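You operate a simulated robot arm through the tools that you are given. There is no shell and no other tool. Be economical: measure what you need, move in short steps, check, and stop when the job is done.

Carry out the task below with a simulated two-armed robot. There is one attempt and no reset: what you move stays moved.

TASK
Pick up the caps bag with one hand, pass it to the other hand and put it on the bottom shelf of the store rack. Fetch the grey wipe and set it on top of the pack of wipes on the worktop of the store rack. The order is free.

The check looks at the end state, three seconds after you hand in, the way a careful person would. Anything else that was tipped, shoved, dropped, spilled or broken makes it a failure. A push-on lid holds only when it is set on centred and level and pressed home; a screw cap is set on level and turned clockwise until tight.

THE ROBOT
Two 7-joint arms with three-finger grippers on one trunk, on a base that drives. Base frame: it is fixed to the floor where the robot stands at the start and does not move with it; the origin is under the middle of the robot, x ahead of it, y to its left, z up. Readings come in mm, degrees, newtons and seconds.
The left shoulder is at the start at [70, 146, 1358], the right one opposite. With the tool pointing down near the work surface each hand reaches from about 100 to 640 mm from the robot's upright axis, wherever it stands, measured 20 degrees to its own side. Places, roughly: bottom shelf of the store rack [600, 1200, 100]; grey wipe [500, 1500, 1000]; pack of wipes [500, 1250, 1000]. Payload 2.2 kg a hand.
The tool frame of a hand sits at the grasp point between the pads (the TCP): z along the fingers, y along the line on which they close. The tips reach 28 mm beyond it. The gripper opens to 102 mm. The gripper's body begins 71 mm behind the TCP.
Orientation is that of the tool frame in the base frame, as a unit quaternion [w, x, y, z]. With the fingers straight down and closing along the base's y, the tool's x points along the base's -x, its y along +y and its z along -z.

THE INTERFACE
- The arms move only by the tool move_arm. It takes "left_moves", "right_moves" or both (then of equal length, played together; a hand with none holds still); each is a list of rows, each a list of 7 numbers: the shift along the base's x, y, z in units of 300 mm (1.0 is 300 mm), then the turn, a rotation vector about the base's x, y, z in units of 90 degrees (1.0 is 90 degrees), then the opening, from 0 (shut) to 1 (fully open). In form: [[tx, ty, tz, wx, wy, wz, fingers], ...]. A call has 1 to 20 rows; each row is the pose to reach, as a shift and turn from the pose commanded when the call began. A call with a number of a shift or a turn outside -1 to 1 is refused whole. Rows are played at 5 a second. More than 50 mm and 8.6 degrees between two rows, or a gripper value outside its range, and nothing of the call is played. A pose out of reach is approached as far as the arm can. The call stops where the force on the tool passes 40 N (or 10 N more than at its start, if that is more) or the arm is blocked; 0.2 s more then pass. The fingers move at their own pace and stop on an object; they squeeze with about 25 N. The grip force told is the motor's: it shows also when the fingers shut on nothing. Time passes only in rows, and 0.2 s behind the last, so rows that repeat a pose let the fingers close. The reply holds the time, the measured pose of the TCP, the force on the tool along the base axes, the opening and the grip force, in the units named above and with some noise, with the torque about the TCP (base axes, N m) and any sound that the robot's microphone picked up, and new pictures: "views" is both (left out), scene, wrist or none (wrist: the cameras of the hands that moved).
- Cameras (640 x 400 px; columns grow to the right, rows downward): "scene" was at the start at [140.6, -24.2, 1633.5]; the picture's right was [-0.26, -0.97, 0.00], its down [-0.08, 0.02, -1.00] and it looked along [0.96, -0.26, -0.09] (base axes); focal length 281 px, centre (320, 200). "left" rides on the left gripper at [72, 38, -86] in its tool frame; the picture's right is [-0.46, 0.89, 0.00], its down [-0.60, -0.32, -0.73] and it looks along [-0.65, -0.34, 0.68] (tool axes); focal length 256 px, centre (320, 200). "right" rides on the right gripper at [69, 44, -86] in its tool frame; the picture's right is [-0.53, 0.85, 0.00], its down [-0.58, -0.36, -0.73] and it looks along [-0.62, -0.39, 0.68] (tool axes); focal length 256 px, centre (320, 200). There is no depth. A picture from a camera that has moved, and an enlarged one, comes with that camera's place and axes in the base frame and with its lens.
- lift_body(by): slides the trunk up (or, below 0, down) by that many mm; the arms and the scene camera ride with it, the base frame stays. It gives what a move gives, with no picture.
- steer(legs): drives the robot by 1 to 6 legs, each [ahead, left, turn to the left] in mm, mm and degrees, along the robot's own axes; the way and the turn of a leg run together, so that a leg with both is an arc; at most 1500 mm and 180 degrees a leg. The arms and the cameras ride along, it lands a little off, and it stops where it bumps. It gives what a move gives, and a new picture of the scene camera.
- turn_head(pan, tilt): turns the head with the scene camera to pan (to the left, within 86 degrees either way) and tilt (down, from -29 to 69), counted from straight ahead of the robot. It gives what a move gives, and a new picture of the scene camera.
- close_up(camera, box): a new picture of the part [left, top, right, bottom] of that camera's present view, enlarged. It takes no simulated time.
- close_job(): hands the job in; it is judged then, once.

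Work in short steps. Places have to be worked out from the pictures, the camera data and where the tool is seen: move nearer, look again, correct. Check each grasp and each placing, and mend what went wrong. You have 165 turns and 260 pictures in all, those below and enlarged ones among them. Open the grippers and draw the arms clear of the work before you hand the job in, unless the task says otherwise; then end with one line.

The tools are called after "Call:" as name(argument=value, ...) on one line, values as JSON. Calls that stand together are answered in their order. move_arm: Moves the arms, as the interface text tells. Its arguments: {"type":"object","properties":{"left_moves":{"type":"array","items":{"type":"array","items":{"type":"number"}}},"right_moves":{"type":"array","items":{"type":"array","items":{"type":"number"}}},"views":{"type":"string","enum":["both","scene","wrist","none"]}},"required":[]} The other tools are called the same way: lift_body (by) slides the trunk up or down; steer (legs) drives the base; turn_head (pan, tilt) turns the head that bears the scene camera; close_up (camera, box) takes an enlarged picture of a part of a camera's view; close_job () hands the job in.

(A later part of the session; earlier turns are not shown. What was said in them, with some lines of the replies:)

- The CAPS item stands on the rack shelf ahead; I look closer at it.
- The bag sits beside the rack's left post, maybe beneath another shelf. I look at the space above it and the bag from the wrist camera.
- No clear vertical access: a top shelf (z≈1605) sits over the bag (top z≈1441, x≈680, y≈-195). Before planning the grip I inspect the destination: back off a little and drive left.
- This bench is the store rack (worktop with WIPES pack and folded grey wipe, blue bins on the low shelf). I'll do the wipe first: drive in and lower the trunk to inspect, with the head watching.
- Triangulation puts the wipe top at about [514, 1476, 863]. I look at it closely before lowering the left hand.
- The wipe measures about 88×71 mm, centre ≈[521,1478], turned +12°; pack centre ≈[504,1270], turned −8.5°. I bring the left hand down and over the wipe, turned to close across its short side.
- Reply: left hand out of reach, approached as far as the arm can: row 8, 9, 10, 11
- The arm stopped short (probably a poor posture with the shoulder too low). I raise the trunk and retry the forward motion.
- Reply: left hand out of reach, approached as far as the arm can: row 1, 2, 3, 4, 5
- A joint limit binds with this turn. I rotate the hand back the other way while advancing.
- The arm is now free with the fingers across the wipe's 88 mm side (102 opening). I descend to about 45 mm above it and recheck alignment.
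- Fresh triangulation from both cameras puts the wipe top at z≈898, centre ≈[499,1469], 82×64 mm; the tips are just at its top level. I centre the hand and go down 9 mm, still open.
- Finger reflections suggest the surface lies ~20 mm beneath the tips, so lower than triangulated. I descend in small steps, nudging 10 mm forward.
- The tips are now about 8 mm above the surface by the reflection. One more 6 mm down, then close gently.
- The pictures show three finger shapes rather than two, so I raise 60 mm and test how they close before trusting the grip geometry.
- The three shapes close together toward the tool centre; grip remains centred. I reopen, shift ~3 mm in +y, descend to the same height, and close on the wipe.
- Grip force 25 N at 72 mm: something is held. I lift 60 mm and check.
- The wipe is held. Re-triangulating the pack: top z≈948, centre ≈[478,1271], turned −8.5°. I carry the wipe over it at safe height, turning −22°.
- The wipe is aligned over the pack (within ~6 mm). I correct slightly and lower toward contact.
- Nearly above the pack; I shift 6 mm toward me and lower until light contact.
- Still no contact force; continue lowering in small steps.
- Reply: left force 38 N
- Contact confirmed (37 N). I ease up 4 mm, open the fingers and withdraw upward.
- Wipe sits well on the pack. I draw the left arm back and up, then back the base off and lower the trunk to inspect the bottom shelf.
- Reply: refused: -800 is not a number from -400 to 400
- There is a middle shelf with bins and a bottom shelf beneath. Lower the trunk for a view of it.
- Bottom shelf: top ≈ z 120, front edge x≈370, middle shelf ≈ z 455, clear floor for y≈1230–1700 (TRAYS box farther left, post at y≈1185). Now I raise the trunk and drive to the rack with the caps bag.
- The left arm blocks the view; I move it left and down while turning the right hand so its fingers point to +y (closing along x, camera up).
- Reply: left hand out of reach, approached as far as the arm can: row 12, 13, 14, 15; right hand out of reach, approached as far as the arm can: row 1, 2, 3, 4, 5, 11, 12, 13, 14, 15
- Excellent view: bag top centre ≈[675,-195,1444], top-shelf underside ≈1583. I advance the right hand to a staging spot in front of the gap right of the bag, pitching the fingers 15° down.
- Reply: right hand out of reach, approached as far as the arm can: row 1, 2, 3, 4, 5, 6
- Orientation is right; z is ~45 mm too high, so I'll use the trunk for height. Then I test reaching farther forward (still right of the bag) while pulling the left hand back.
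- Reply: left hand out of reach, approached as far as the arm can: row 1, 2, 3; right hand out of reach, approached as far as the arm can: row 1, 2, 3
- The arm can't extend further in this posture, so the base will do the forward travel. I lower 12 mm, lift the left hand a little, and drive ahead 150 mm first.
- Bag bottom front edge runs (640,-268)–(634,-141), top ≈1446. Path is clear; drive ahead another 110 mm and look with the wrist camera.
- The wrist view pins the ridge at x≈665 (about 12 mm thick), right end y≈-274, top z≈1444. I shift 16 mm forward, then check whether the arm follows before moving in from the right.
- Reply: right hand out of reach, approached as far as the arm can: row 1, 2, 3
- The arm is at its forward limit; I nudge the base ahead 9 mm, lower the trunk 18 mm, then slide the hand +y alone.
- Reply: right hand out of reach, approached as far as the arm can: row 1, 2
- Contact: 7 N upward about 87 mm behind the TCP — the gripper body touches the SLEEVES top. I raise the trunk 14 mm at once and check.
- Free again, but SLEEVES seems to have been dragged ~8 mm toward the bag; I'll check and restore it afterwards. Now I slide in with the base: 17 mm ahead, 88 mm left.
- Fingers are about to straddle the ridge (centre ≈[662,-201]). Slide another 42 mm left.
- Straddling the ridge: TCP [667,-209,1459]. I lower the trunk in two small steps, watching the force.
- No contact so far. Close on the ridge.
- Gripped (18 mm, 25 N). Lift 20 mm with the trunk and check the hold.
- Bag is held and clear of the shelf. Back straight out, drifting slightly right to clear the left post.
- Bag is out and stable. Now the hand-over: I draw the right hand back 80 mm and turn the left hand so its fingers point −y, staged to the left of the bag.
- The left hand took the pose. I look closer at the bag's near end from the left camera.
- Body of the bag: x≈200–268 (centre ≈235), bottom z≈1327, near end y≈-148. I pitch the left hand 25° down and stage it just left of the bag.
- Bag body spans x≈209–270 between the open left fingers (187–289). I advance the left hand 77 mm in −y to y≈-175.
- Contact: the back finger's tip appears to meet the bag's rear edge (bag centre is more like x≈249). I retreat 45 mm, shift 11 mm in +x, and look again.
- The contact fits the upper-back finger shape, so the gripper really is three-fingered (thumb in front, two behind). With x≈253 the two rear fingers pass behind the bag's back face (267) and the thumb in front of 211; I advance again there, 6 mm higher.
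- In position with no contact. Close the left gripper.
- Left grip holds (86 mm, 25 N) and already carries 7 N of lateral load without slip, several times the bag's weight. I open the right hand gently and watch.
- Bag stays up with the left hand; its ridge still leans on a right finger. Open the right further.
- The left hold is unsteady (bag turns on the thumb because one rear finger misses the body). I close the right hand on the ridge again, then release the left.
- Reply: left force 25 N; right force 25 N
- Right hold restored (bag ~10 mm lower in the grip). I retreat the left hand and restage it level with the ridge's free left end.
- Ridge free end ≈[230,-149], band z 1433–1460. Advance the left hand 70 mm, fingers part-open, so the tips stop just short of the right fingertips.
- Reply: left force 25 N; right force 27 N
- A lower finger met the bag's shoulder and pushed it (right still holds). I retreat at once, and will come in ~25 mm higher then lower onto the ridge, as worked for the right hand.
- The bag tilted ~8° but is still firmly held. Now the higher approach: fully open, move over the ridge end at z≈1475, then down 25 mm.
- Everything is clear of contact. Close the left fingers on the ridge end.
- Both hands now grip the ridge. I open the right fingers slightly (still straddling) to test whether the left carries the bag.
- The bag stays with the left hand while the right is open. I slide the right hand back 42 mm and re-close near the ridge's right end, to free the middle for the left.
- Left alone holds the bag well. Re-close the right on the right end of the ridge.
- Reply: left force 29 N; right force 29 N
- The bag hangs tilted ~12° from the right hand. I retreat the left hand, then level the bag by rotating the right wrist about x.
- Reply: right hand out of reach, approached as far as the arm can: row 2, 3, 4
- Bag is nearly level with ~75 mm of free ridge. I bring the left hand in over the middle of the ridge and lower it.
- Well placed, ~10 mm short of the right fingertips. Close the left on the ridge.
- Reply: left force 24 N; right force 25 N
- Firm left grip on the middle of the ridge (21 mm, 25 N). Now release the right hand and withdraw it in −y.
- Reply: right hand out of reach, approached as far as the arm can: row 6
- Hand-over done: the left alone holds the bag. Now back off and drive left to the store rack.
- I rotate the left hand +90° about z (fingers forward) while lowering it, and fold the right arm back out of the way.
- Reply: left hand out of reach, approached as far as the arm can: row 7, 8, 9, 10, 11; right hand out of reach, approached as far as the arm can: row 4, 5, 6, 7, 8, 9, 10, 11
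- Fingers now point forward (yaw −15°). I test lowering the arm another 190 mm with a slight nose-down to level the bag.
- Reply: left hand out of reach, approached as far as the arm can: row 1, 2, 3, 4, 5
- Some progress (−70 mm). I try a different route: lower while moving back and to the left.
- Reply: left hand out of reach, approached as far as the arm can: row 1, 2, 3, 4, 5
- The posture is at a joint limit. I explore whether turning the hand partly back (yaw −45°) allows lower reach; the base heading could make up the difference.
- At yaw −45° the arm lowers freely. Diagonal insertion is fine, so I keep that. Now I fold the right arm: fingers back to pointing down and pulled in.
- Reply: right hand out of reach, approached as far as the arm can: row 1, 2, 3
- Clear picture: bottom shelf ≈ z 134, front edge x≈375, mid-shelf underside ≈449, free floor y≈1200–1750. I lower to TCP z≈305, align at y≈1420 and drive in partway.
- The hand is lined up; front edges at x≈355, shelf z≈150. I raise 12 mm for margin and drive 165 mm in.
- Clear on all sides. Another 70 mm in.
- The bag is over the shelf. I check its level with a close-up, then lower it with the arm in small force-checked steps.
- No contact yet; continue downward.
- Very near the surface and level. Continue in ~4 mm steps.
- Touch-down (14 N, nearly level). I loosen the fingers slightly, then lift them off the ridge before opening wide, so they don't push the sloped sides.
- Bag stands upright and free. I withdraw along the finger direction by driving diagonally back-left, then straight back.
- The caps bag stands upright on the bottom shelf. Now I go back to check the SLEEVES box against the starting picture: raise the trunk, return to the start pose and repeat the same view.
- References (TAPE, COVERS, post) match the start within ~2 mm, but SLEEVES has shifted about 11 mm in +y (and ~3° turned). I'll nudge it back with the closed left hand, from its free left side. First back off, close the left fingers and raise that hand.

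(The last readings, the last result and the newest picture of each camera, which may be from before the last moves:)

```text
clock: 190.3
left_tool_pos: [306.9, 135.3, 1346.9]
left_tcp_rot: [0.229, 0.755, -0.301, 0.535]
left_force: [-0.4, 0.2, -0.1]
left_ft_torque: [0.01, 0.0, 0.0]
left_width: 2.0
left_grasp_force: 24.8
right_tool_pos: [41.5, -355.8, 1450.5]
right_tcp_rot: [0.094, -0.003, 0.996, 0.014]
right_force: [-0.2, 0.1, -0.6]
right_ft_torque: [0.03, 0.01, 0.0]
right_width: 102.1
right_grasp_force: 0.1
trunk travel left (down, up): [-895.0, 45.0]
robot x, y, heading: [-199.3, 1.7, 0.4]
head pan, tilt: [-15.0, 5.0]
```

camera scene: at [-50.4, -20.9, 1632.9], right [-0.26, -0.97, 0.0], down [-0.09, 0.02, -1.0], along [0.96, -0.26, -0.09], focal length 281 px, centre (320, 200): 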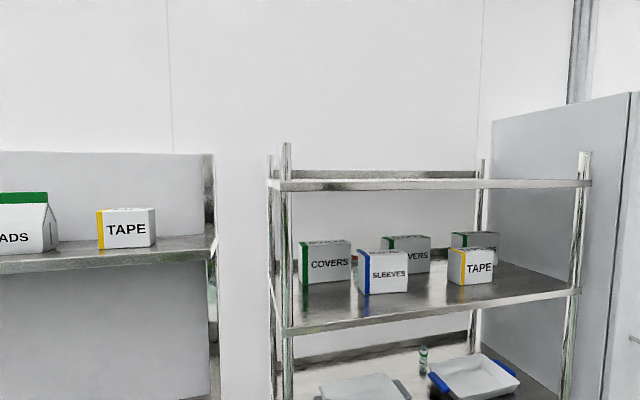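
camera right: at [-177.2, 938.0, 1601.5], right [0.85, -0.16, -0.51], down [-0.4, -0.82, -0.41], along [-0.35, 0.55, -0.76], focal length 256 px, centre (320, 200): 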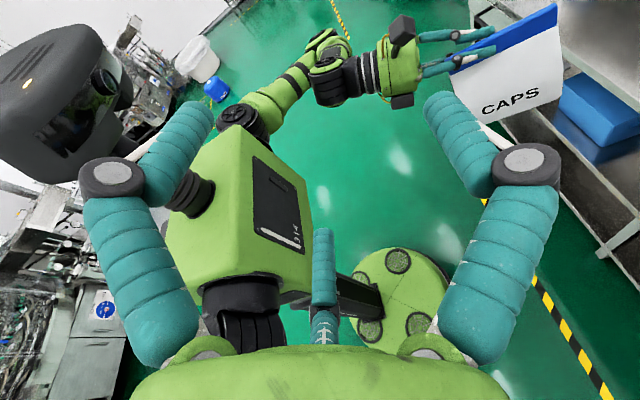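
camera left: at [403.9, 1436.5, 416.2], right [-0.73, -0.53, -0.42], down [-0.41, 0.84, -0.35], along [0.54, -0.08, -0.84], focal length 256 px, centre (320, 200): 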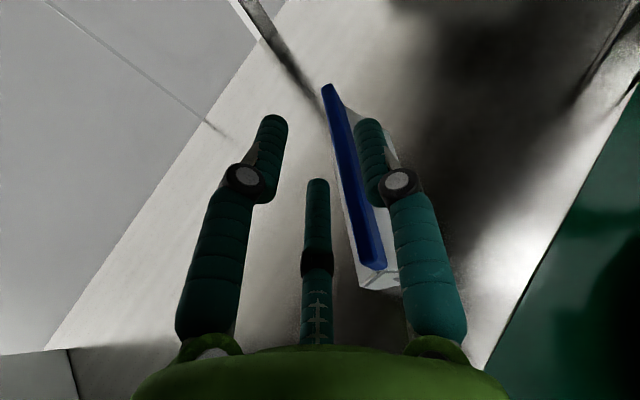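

Left hand is ready (closed, z≈1347). Drive right 420 and forward 230, then look.

Call:
steer(legs=[[0, -415, -0.3], [230, 0, 0]])

Call:
turn_head(pan=12, tilt=15)

```text
clock: 194.2
left_tool_pos: [531.8, -280.5, 1347.8]
left_tcp_rot: [0.228, 0.753, -0.301, 0.538]
left_force: [-0.2, -0.2, 0.5]
left_ft_torque: [0.02, 0.03, 0.03]
left_width: 2.2
left_grasp_force: 24.5
right_tool_pos: [264.6, -771.9, 1451.8]
right_tcp_rot: [0.095, -0.002, 0.995, 0.014]
right_force: [-0.5, -1.1, -0.2]
right_ft_torque: [-0.01, -0.05, 0.0]
right_width: 102.1
right_grasp_force: 0.0
trunk travel left (down, up): [-895.0, 45.0]
robot x, y, heading: [32.4, -415.0, 0.1]
head pan, tilt: [-15.0, 5.0]
camera scene: at [167.2, -436.7, 1633.9], right [-0.26, -0.97, 0.0], down [-0.08, 0.02, -1.0], along [0.96, -0.26, -0.08], focal length 281 px, centre (320, 200)
```

scene: 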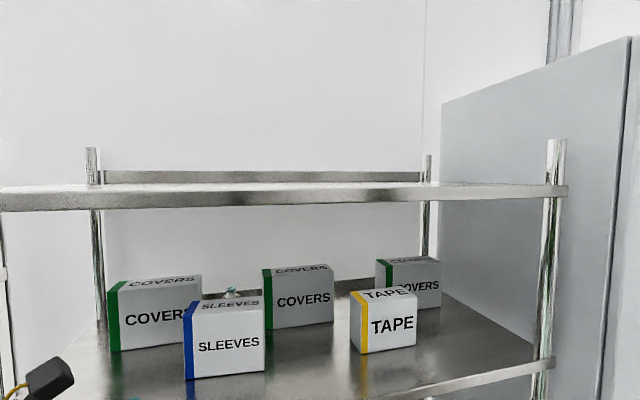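

```text
clock: 195.2
left_tool_pos: [536.6, -280.4, 1345.1]
left_tcp_rot: [0.229, 0.754, -0.302, 0.536]
left_force: [0.4, 0.4, -1.2]
left_ft_torque: [0.03, 0.04, 0.02]
left_width: 2.3
left_grasp_force: 24.6
right_tool_pos: [270.8, -772.2, 1450.4]
right_tcp_rot: [0.093, -0.001, 0.996, 0.014]
right_force: [0.5, -0.1, 0.2]
right_ft_torque: [0.0, 0.0, 0.01]
right_width: 101.7
right_grasp_force: 0.0
trunk travel left (down, up): [-895.0, 45.0]
robot x, y, heading: [31.5, -415.4, 0.2]
head pan, tilt: [12.0, 15.0]
camera scene: at [176.3, -393.9, 1617.1], right [0.21, -0.98, 0.0], down [-0.25, -0.05, -0.97], along [0.94, 0.2, -0.26], focal length 281 px, centre (320, 200)
```

scene: 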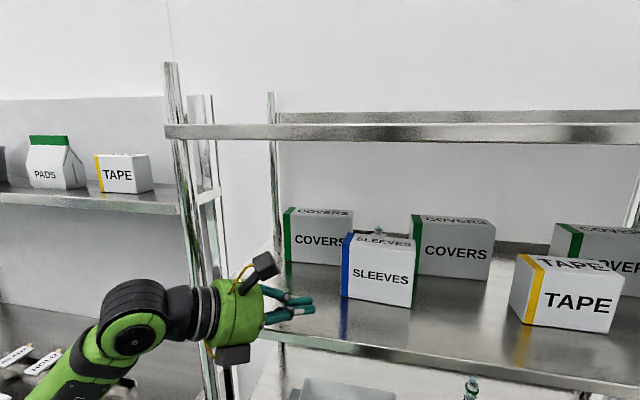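

Hand is in line with the free space left of SLEEVES. I raise it 27 mm (to keep its underside above the shelf) and drive 100 mm in.

Call:
move_arm(left_moves=[[0, 0, 0.05, 0, 0, 0, 0], [0, 0, 0.09, 0, 0, 0, 0]], views="none")

Call:
steer(legs=[[108, 0, 0]])

Call:
close_up(camera="left", box=[0, 0, 640, 400])

```text
clock: 195.8
left_tool_pos: [535.4, -280.9, 1372.6]
left_tcp_rot: [0.229, 0.754, -0.302, 0.536]
left_force: [-0.5, 0.4, 0.0]
left_ft_torque: [-0.01, 0.02, -0.02]
left_width: 2.2
left_grasp_force: 25.2
right_tool_pos: [268.9, -773.1, 1450.6]
right_tcp_rot: [0.093, -0.002, 0.996, 0.013]
right_force: [0.3, 0.2, -0.4]
right_ft_torque: [0.02, 0.01, -0.01]
right_width: 102.2
right_grasp_force: 0.1
trunk travel left (down, up): [-895.0, 45.0]
robot x, y, heading: [31.7, -413.5, -0.0]
head pan, tilt: [12.0, 15.0]
```

```text
clock: 196.9
left_tool_pos: [642.8, -279.5, 1372.9]
left_tcp_rot: [0.23, 0.753, -0.302, 0.537]
left_force: [0.4, 0.7, 0.4]
left_ft_torque: [0.02, -0.01, 0.0]
left_width: 2.1
left_grasp_force: 25.2
right_tool_pos: [375.1, -771.6, 1451.0]
right_tcp_rot: [0.093, -0.002, 0.996, 0.013]
right_force: [-0.6, -0.6, -0.4]
right_ft_torque: [-0.02, 0.01, 0.0]
right_width: 101.9
right_grasp_force: 0.0
trunk travel left (down, up): [-895.0, 45.0]
robot x, y, heading: [137.7, -414.4, -0.0]
head pan, tilt: [12.0, 15.0]
camera scene: at [280.7, -393.3, 1617.3], right [0.21, -0.98, 0.0], down [-0.25, -0.05, -0.97], along [0.94, 0.2, -0.26], focal length 281 px, centre (320, 200)
```

scene: 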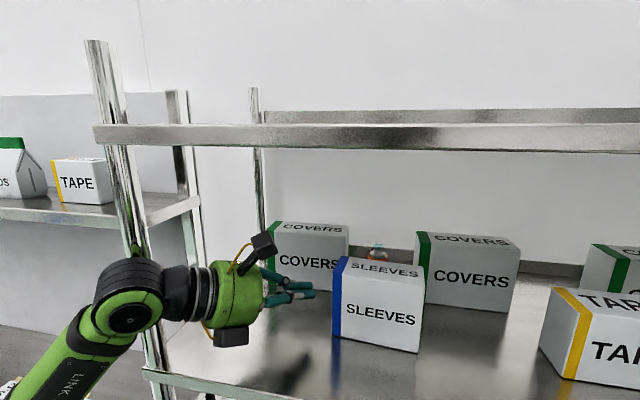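

```text
1.00 times, centred on (320, 200) of left (not enlarged: the box is as wide or as high as the picture)
camera zoom: at [574.4, -264.9, 1469.6], right [-0.73, -0.53, -0.42], down [-0.41, 0.84, -0.35], along [0.54, -0.08, -0.84], focal length 256 px, centre (320, 200)
```

zoom: 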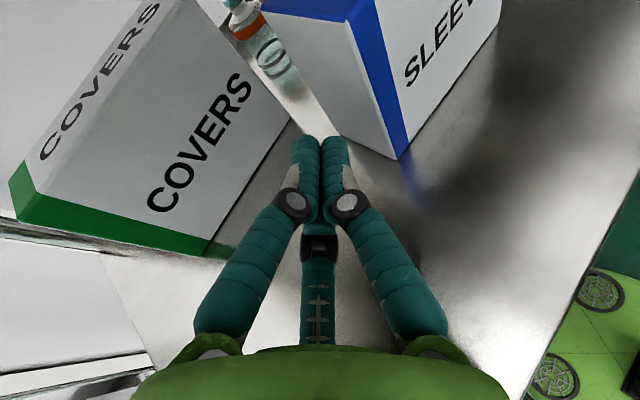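

The wrist view shows SLEEVES' left face clearly (from ≈(647,-336) to (705,-341)); tip gap ≈30 mm. I move the hand −y toward it in steps.

Call:
move_arm(left_moves=[[0, -0.04, 0, 0, 0, 0, 0], [0, -0.08, 0, 0, 0, 0, 0], [0, -0.09, 0, 0, 0, 0, 0]], views="wrist")

```text
clock: 197.7
left_tool_pos: [642.7, -306.9, 1371.9]
left_tcp_rot: [0.23, 0.753, -0.302, 0.537]
left_force: [0.8, 0.0, 1.5]
left_ft_torque: [-0.04, 0.0, -0.02]
left_width: 2.2
left_grasp_force: 24.9
right_tool_pos: [376.0, -771.6, 1452.0]
right_tcp_rot: [0.093, -0.002, 0.996, 0.012]
right_force: [0.1, -0.3, -0.1]
right_ft_torque: [-0.02, 0.0, 0.01]
right_width: 102.0
right_grasp_force: 0.0
trunk travel left (down, up): [-895.0, 45.0]
robot x, y, heading: [140.9, -414.9, 0.1]
head pan, tilt: [12.0, 15.0]
camera left: at [576.1, -292.0, 1468.9], right [-0.73, -0.53, -0.42], down [-0.41, 0.84, -0.35], along [0.54, -0.08, -0.84], focal length 256 px, centre (320, 200)
```

left: 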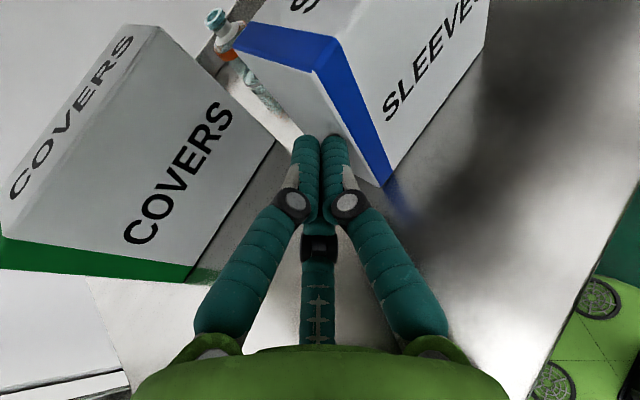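

Almost touching; no force yet. Push on 6 mm.

Call:
move_arm(left_moves=[[0, -0.01, 0, 0, 0, 0, 0], [0, -0.02, 0, 0, 0, 0, 0], [0, -0.02, 0, 0, 0, 0, 0]], views="wrist")

Call:
close_up(camera="scene", box=[230, 200, 550, 400])

```text
clock: 198.5
left_tool_pos: [641.2, -314.0, 1372.5]
left_tcp_rot: [0.23, 0.753, -0.302, 0.537]
left_force: [0.6, -0.4, -0.1]
left_ft_torque: [-0.01, -0.01, 0.03]
left_width: 2.3
left_grasp_force: 24.9
right_tool_pos: [375.4, -771.7, 1451.1]
right_tcp_rot: [0.093, -0.003, 0.996, 0.014]
right_force: [0.2, -0.4, 0.1]
right_ft_torque: [0.0, 0.06, -0.04]
right_width: 102.1
right_grasp_force: 0.1
trunk travel left (down, up): [-895.0, 45.0]
robot x, y, heading: [137.6, -415.2, -0.2]
head pan, tilt: [12.0, 15.0]
camera left: at [575.3, -298.2, 1469.2], right [-0.73, -0.53, -0.42], down [-0.41, 0.84, -0.35], along [0.54, -0.08, -0.84], focal length 256 px, centre (320, 200)
```

left: 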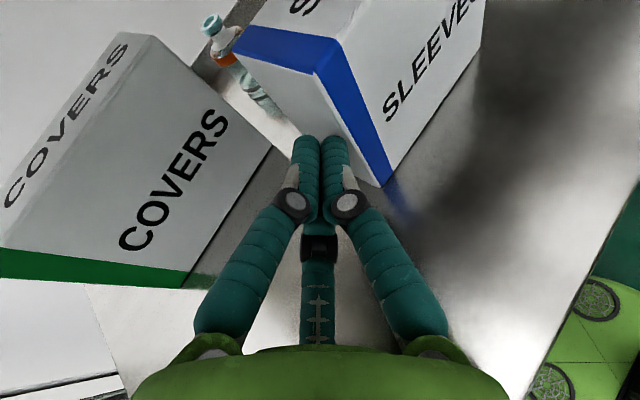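

```text
2.00 times, centred on (390, 300) of scene
camera zoom: at [281.5, -393.4, 1617.2], right [0.21, -0.98, 0.0], down [-0.25, -0.05, -0.97], along [0.94, 0.2, -0.26], focal length 561 px, centre (180, 0)
```

zoom: 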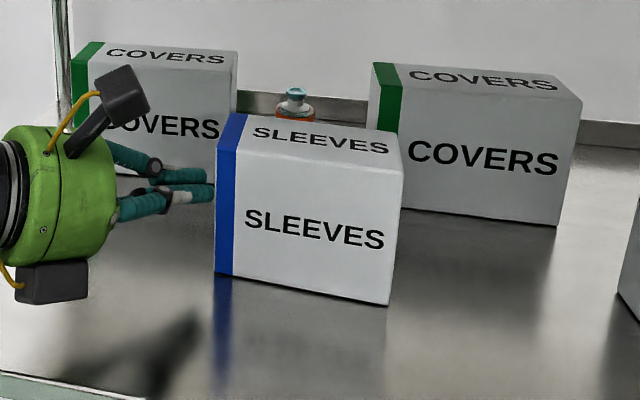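

The box followed the last ~6 mm smoothly. I push ~5 mm more, drawing slightly toward −x as well.

Call:
move_arm(left_moves=[[-0.007, -0.006, 0, 0, 0, 0, 0], [-0.015, -0.012, 0, 0, 0, 0, 0], [-0.02, -0.016, 0, 0, 0, 0, 0], [-0.02, -0.016, 0, 0, 0, 0, 0]], views="wrist")

Call:
move_arm(left_moves=[[0, 0.06, 0, 0, 0, 0, 0], [0, 0.14, 0, 0, 0, 0, 0]], views="none")

Call:
steer(legs=[[-340, 0, 0]])

```text
clock: 199.5
left_tool_pos: [635.7, -318.7, 1371.6]
left_tcp_rot: [0.231, 0.753, -0.302, 0.537]
left_force: [0.5, -0.7, 1.2]
left_ft_torque: [0.01, 0.04, 0.01]
left_width: 2.3
left_grasp_force: 25.1
right_tool_pos: [376.2, -772.9, 1450.8]
right_tcp_rot: [0.093, -0.002, 0.996, 0.012]
right_force: [0.1, 0.2, 0.4]
right_ft_torque: [-0.01, 0.01, 0.0]
right_width: 101.8
right_grasp_force: 0.0
trunk travel left (down, up): [-895.0, 45.0]
robot x, y, heading: [142.4, -414.0, 0.1]
head pan, tilt: [12.0, 15.0]
camera left: at [569.1, -303.0, 1469.0], right [-0.73, -0.53, -0.42], down [-0.41, 0.84, -0.35], along [0.54, -0.08, -0.84], focal length 256 px, centre (320, 200)
```

left: 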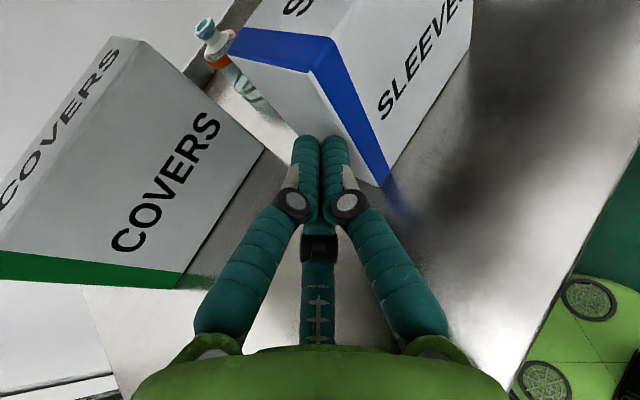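

```text
clock: 200.1
left_tool_pos: [634.2, -275.0, 1372.5]
left_tcp_rot: [0.23, 0.753, -0.302, 0.538]
left_force: [-0.1, 0.3, 0.4]
left_ft_torque: [0.01, -0.03, 0.01]
left_width: 1.9
left_grasp_force: 25.2
right_tool_pos: [373.7, -770.4, 1451.4]
right_tcp_rot: [0.094, -0.003, 0.995, 0.013]
right_force: [0.1, 0.4, 0.3]
right_ft_torque: [-0.02, -0.04, 0.03]
right_width: 102.1
right_grasp_force: 0.0
trunk travel left (down, up): [-895.0, 45.0]
robot x, y, heading: [139.7, -411.1, 0.1]
head pan, tilt: [12.0, 15.0]
```

```text
clock: 202.4
left_tool_pos: [296.0, -274.5, 1371.8]
left_tcp_rot: [0.23, 0.755, -0.301, 0.536]
left_force: [1.0, 1.3, -0.2]
left_ft_torque: [0.0, 0.0, 0.0]
left_width: 2.1
left_grasp_force: 24.9
right_tool_pos: [37.8, -772.6, 1451.2]
right_tcp_rot: [0.092, -0.003, 0.996, 0.013]
right_force: [1.2, 0.4, -0.2]
right_ft_torque: [0.0, 0.02, 0.04]
right_width: 102.0
right_grasp_force: 0.0
trunk travel left (down, up): [-895.0, 45.0]
robot x, y, heading: [-207.9, -412.0, 0.4]
head pan, tilt: [12.0, 15.0]
camera scene: at [-57.8, -394.2, 1616.8], right [0.21, -0.98, 0.0], down [-0.26, -0.06, -0.97], along [0.94, 0.21, -0.26], focal length 281 px, centre (320, 200)
```

scene: 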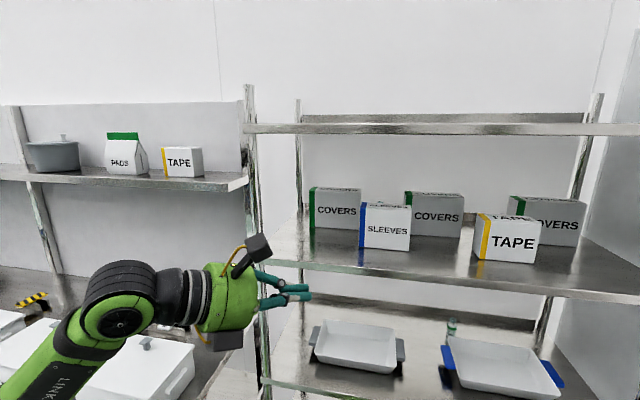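

To verify, I lower the left hand, open it, and return to the start viewpoint.

Call:
move_arm(left_moves=[[0, 0, -0.14, 0, 0, 0, 0.3], [0, 0, -0.28, 0, 0, 0, 0.6], [0, 0, -0.42, 0, 0, 0, 1], [0, 0, -0.56, 0, 0, 0, 1], [0, 0, -0.7, 0, 0, 0, 1], [0, 0, -0.84, 0, 0, 0, 1]], views="none")

Call:
steer(legs=[[0, 412, -0.4], [205, 0, 0]])

Call:
turn_head(pan=-15, tilt=5)

Call:
close_up(camera="scene", box=[260, 220, 580, 400])

```text
clock: 203.8
left_tool_pos: [290.3, -275.9, 1119.2]
left_tcp_rot: [0.228, 0.754, -0.3, 0.538]
left_force: [-0.2, 0.0, -0.2]
left_ft_torque: [0.04, 0.01, 0.0]
left_width: 101.9
left_grasp_force: 0.0
right_tool_pos: [35.4, -770.3, 1451.9]
right_tcp_rot: [0.093, -0.004, 0.996, 0.014]
right_force: [-0.4, 0.1, 0.3]
right_ft_torque: [0.0, -0.03, 0.02]
right_width: 102.0
right_grasp_force: 0.0
trunk travel left (down, up): [-895.0, 45.0]
robot x, y, heading: [-204.6, -415.6, 0.0]
head pan, tilt: [12.0, 15.0]
```

```text
clock: 207.5
left_tool_pos: [490.1, 131.4, 1121.1]
left_tcp_rot: [0.229, 0.753, -0.303, 0.538]
left_force: [0.4, -0.7, -0.6]
left_ft_torque: [0.01, 0.0, 0.01]
left_width: 102.1
left_grasp_force: 0.0
right_tool_pos: [230.7, -363.0, 1452.0]
right_tcp_rot: [0.095, 0.0, 0.995, 0.013]
right_force: [-0.2, -0.4, -0.8]
right_ft_torque: [0.03, -0.06, -0.03]
right_width: 102.2
right_grasp_force: 0.0
trunk travel left (down, up): [-895.0, 45.0]
robot x, y, heading: [-3.8, -1.6, -0.3]
head pan, tilt: [12.0, 15.0]
camera scene: at [136.7, 15.6, 1617.7], right [0.21, -0.98, 0.0], down [-0.25, -0.05, -0.97], along [0.95, 0.2, -0.26], focal length 281 px, centre (320, 200)
```

scene: 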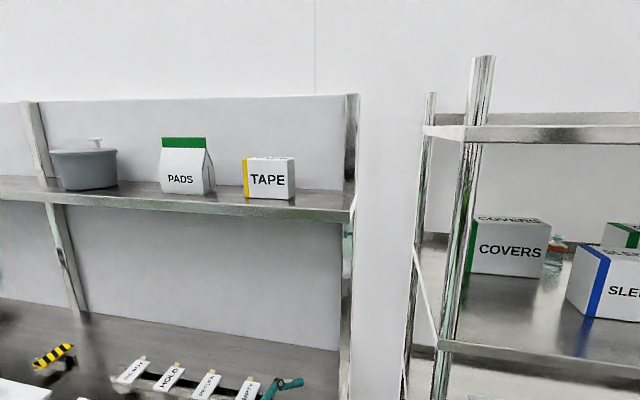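

```text
clock: 208.4
left_tool_pos: [494.9, 133.5, 1118.7]
left_tcp_rot: [0.232, 0.753, -0.304, 0.536]
left_force: [0.0, 0.3, 0.6]
left_ft_torque: [0.0, 0.03, 0.01]
left_width: 101.8
left_grasp_force: 0.0
right_tool_pos: [236.3, -362.2, 1449.6]
right_tcp_rot: [0.093, -0.001, 0.996, 0.013]
right_force: [-0.3, -0.1, 0.0]
right_ft_torque: [-0.01, 0.0, -0.02]
right_width: 102.1
right_grasp_force: 0.0
trunk travel left (down, up): [-895.0, 45.0]
robot x, y, heading: [-2.2, -5.8, -0.5]
head pan, tilt: [-15.0, 5.0]
camera scene: at [140.5, -26.8, 1633.3], right [-0.26, -0.97, 0.0], down [-0.09, 0.02, -1.0], along [0.96, -0.26, -0.09], focal length 281 px, centre (320, 200)
```

scene: 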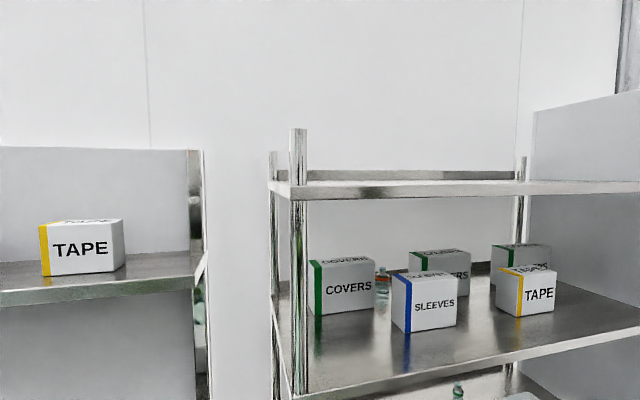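

```text
2.00 times, centred on (420, 310) of scene
camera zoom: at [140.5, -26.8, 1633.3], right [-0.26, -0.97, 0.0], down [-0.09, 0.02, -1.0], along [0.96, -0.26, -0.09], focal length 561 px, centre (120, -20)
```

zoom: 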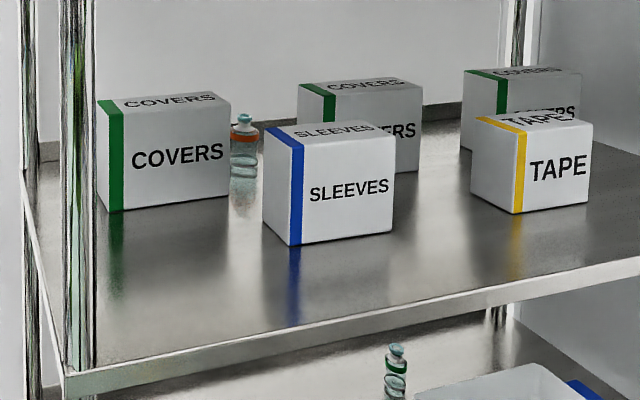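

SLEEVES is now back within a few millimetres laterally and square again. I back the robot off so the arms are clear and take a last look at the store rack.

Call:
steer(legs=[[-350, 0, 0], [0, 900, 0]])

Call:
turn_head(pan=22, tilt=35)

Call:
close_up(camera="scene", box=[160, 60, 480, 260])

```text
clock: 215.1
left_tool_pos: [154.5, 1027.5, 1120.4]
left_tcp_rot: [0.233, 0.752, -0.307, 0.536]
left_force: [-0.7, -0.4, -0.4]
left_ft_torque: [-0.01, 0.0, 0.04]
left_width: 101.9
left_grasp_force: 0.1
right_tool_pos: [-111.7, 536.4, 1450.9]
right_tcp_rot: [0.093, 0.005, 0.996, 0.013]
right_force: [0.6, -0.7, -0.1]
right_ft_torque: [-0.01, 0.01, -0.03]
right_width: 101.9
right_grasp_force: 0.0
trunk travel left (down, up): [-895.0, 45.0]
robot x, y, heading: [-344.1, 897.5, -0.7]
head pan, tilt: [-15.0, 5.0]
camera scene: at [-203.4, 872.1, 1633.4], right [-0.27, -0.96, 0.0], down [-0.08, 0.02, -1.0], along [0.96, -0.27, -0.09], focal length 281 px, centre (320, 200)
```

scene: 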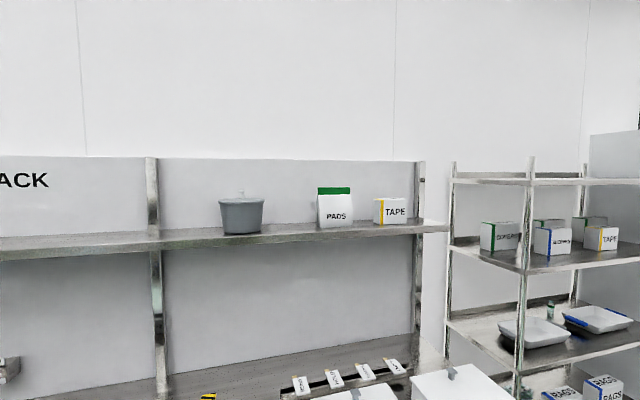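

```text
clock: 216.1
left_tool_pos: [155.3, 1030.2, 1119.1]
left_tcp_rot: [0.233, 0.752, -0.306, 0.536]
left_force: [0.4, 0.2, -0.6]
left_ft_torque: [0.06, -0.01, -0.03]
left_width: 102.1
left_grasp_force: 0.0
right_tool_pos: [-110.5, 537.3, 1450.8]
right_tcp_rot: [0.094, 0.006, 0.995, 0.012]
right_force: [-0.4, -0.2, -0.4]
right_ft_torque: [0.0, 0.02, 0.01]
right_width: 101.9
right_grasp_force: 0.2
trunk travel left (down, up): [-895.0, 45.0]
robot x, y, heading: [-342.6, 897.7, -0.6]
head pan, tilt: [22.0, 35.0]
camera scene: at [-209.8, 930.3, 1585.3], right [0.36, -0.93, 0.0], down [-0.53, -0.21, -0.82], along [0.76, 0.3, -0.57], focal length 281 px, centre (320, 200)
```

scene: 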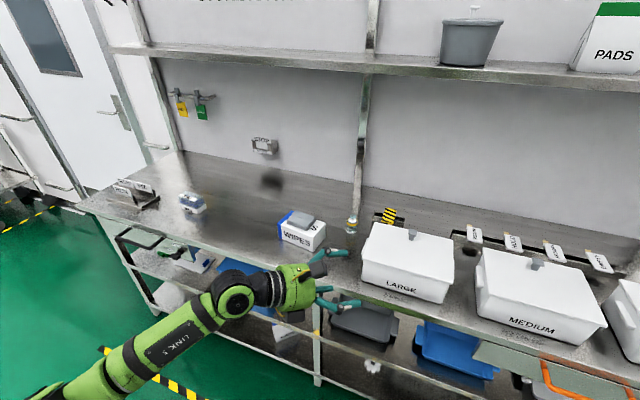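

```text
2.00 times, centred on (320, 160) of scene
camera zoom: at [-209.8, 930.3, 1585.3], right [0.36, -0.93, 0.0], down [-0.53, -0.21, -0.82], along [0.76, 0.3, -0.57], focal length 561 px, centre (320, 280)
```

zoom: 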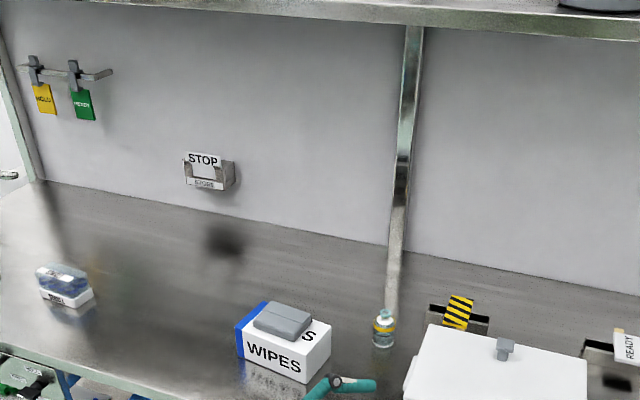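

The wipe lies on the pack, the bag stands on the bottom shelf, both grippers are open and the arms are clear. I hand the job in.

Call:
close_job()

```text
The job is handed in.
```

The caps bag went from the right hand to the left and now stands upright on the bottom shelf of the store rack; the grey wipe lies on top of the pack of wipes. While reaching for the bag I dragged the SLEEVES box beside it by about 13 mm. I nudged it back, but by my estimate it still sits about 9 mm farther back than at the start.
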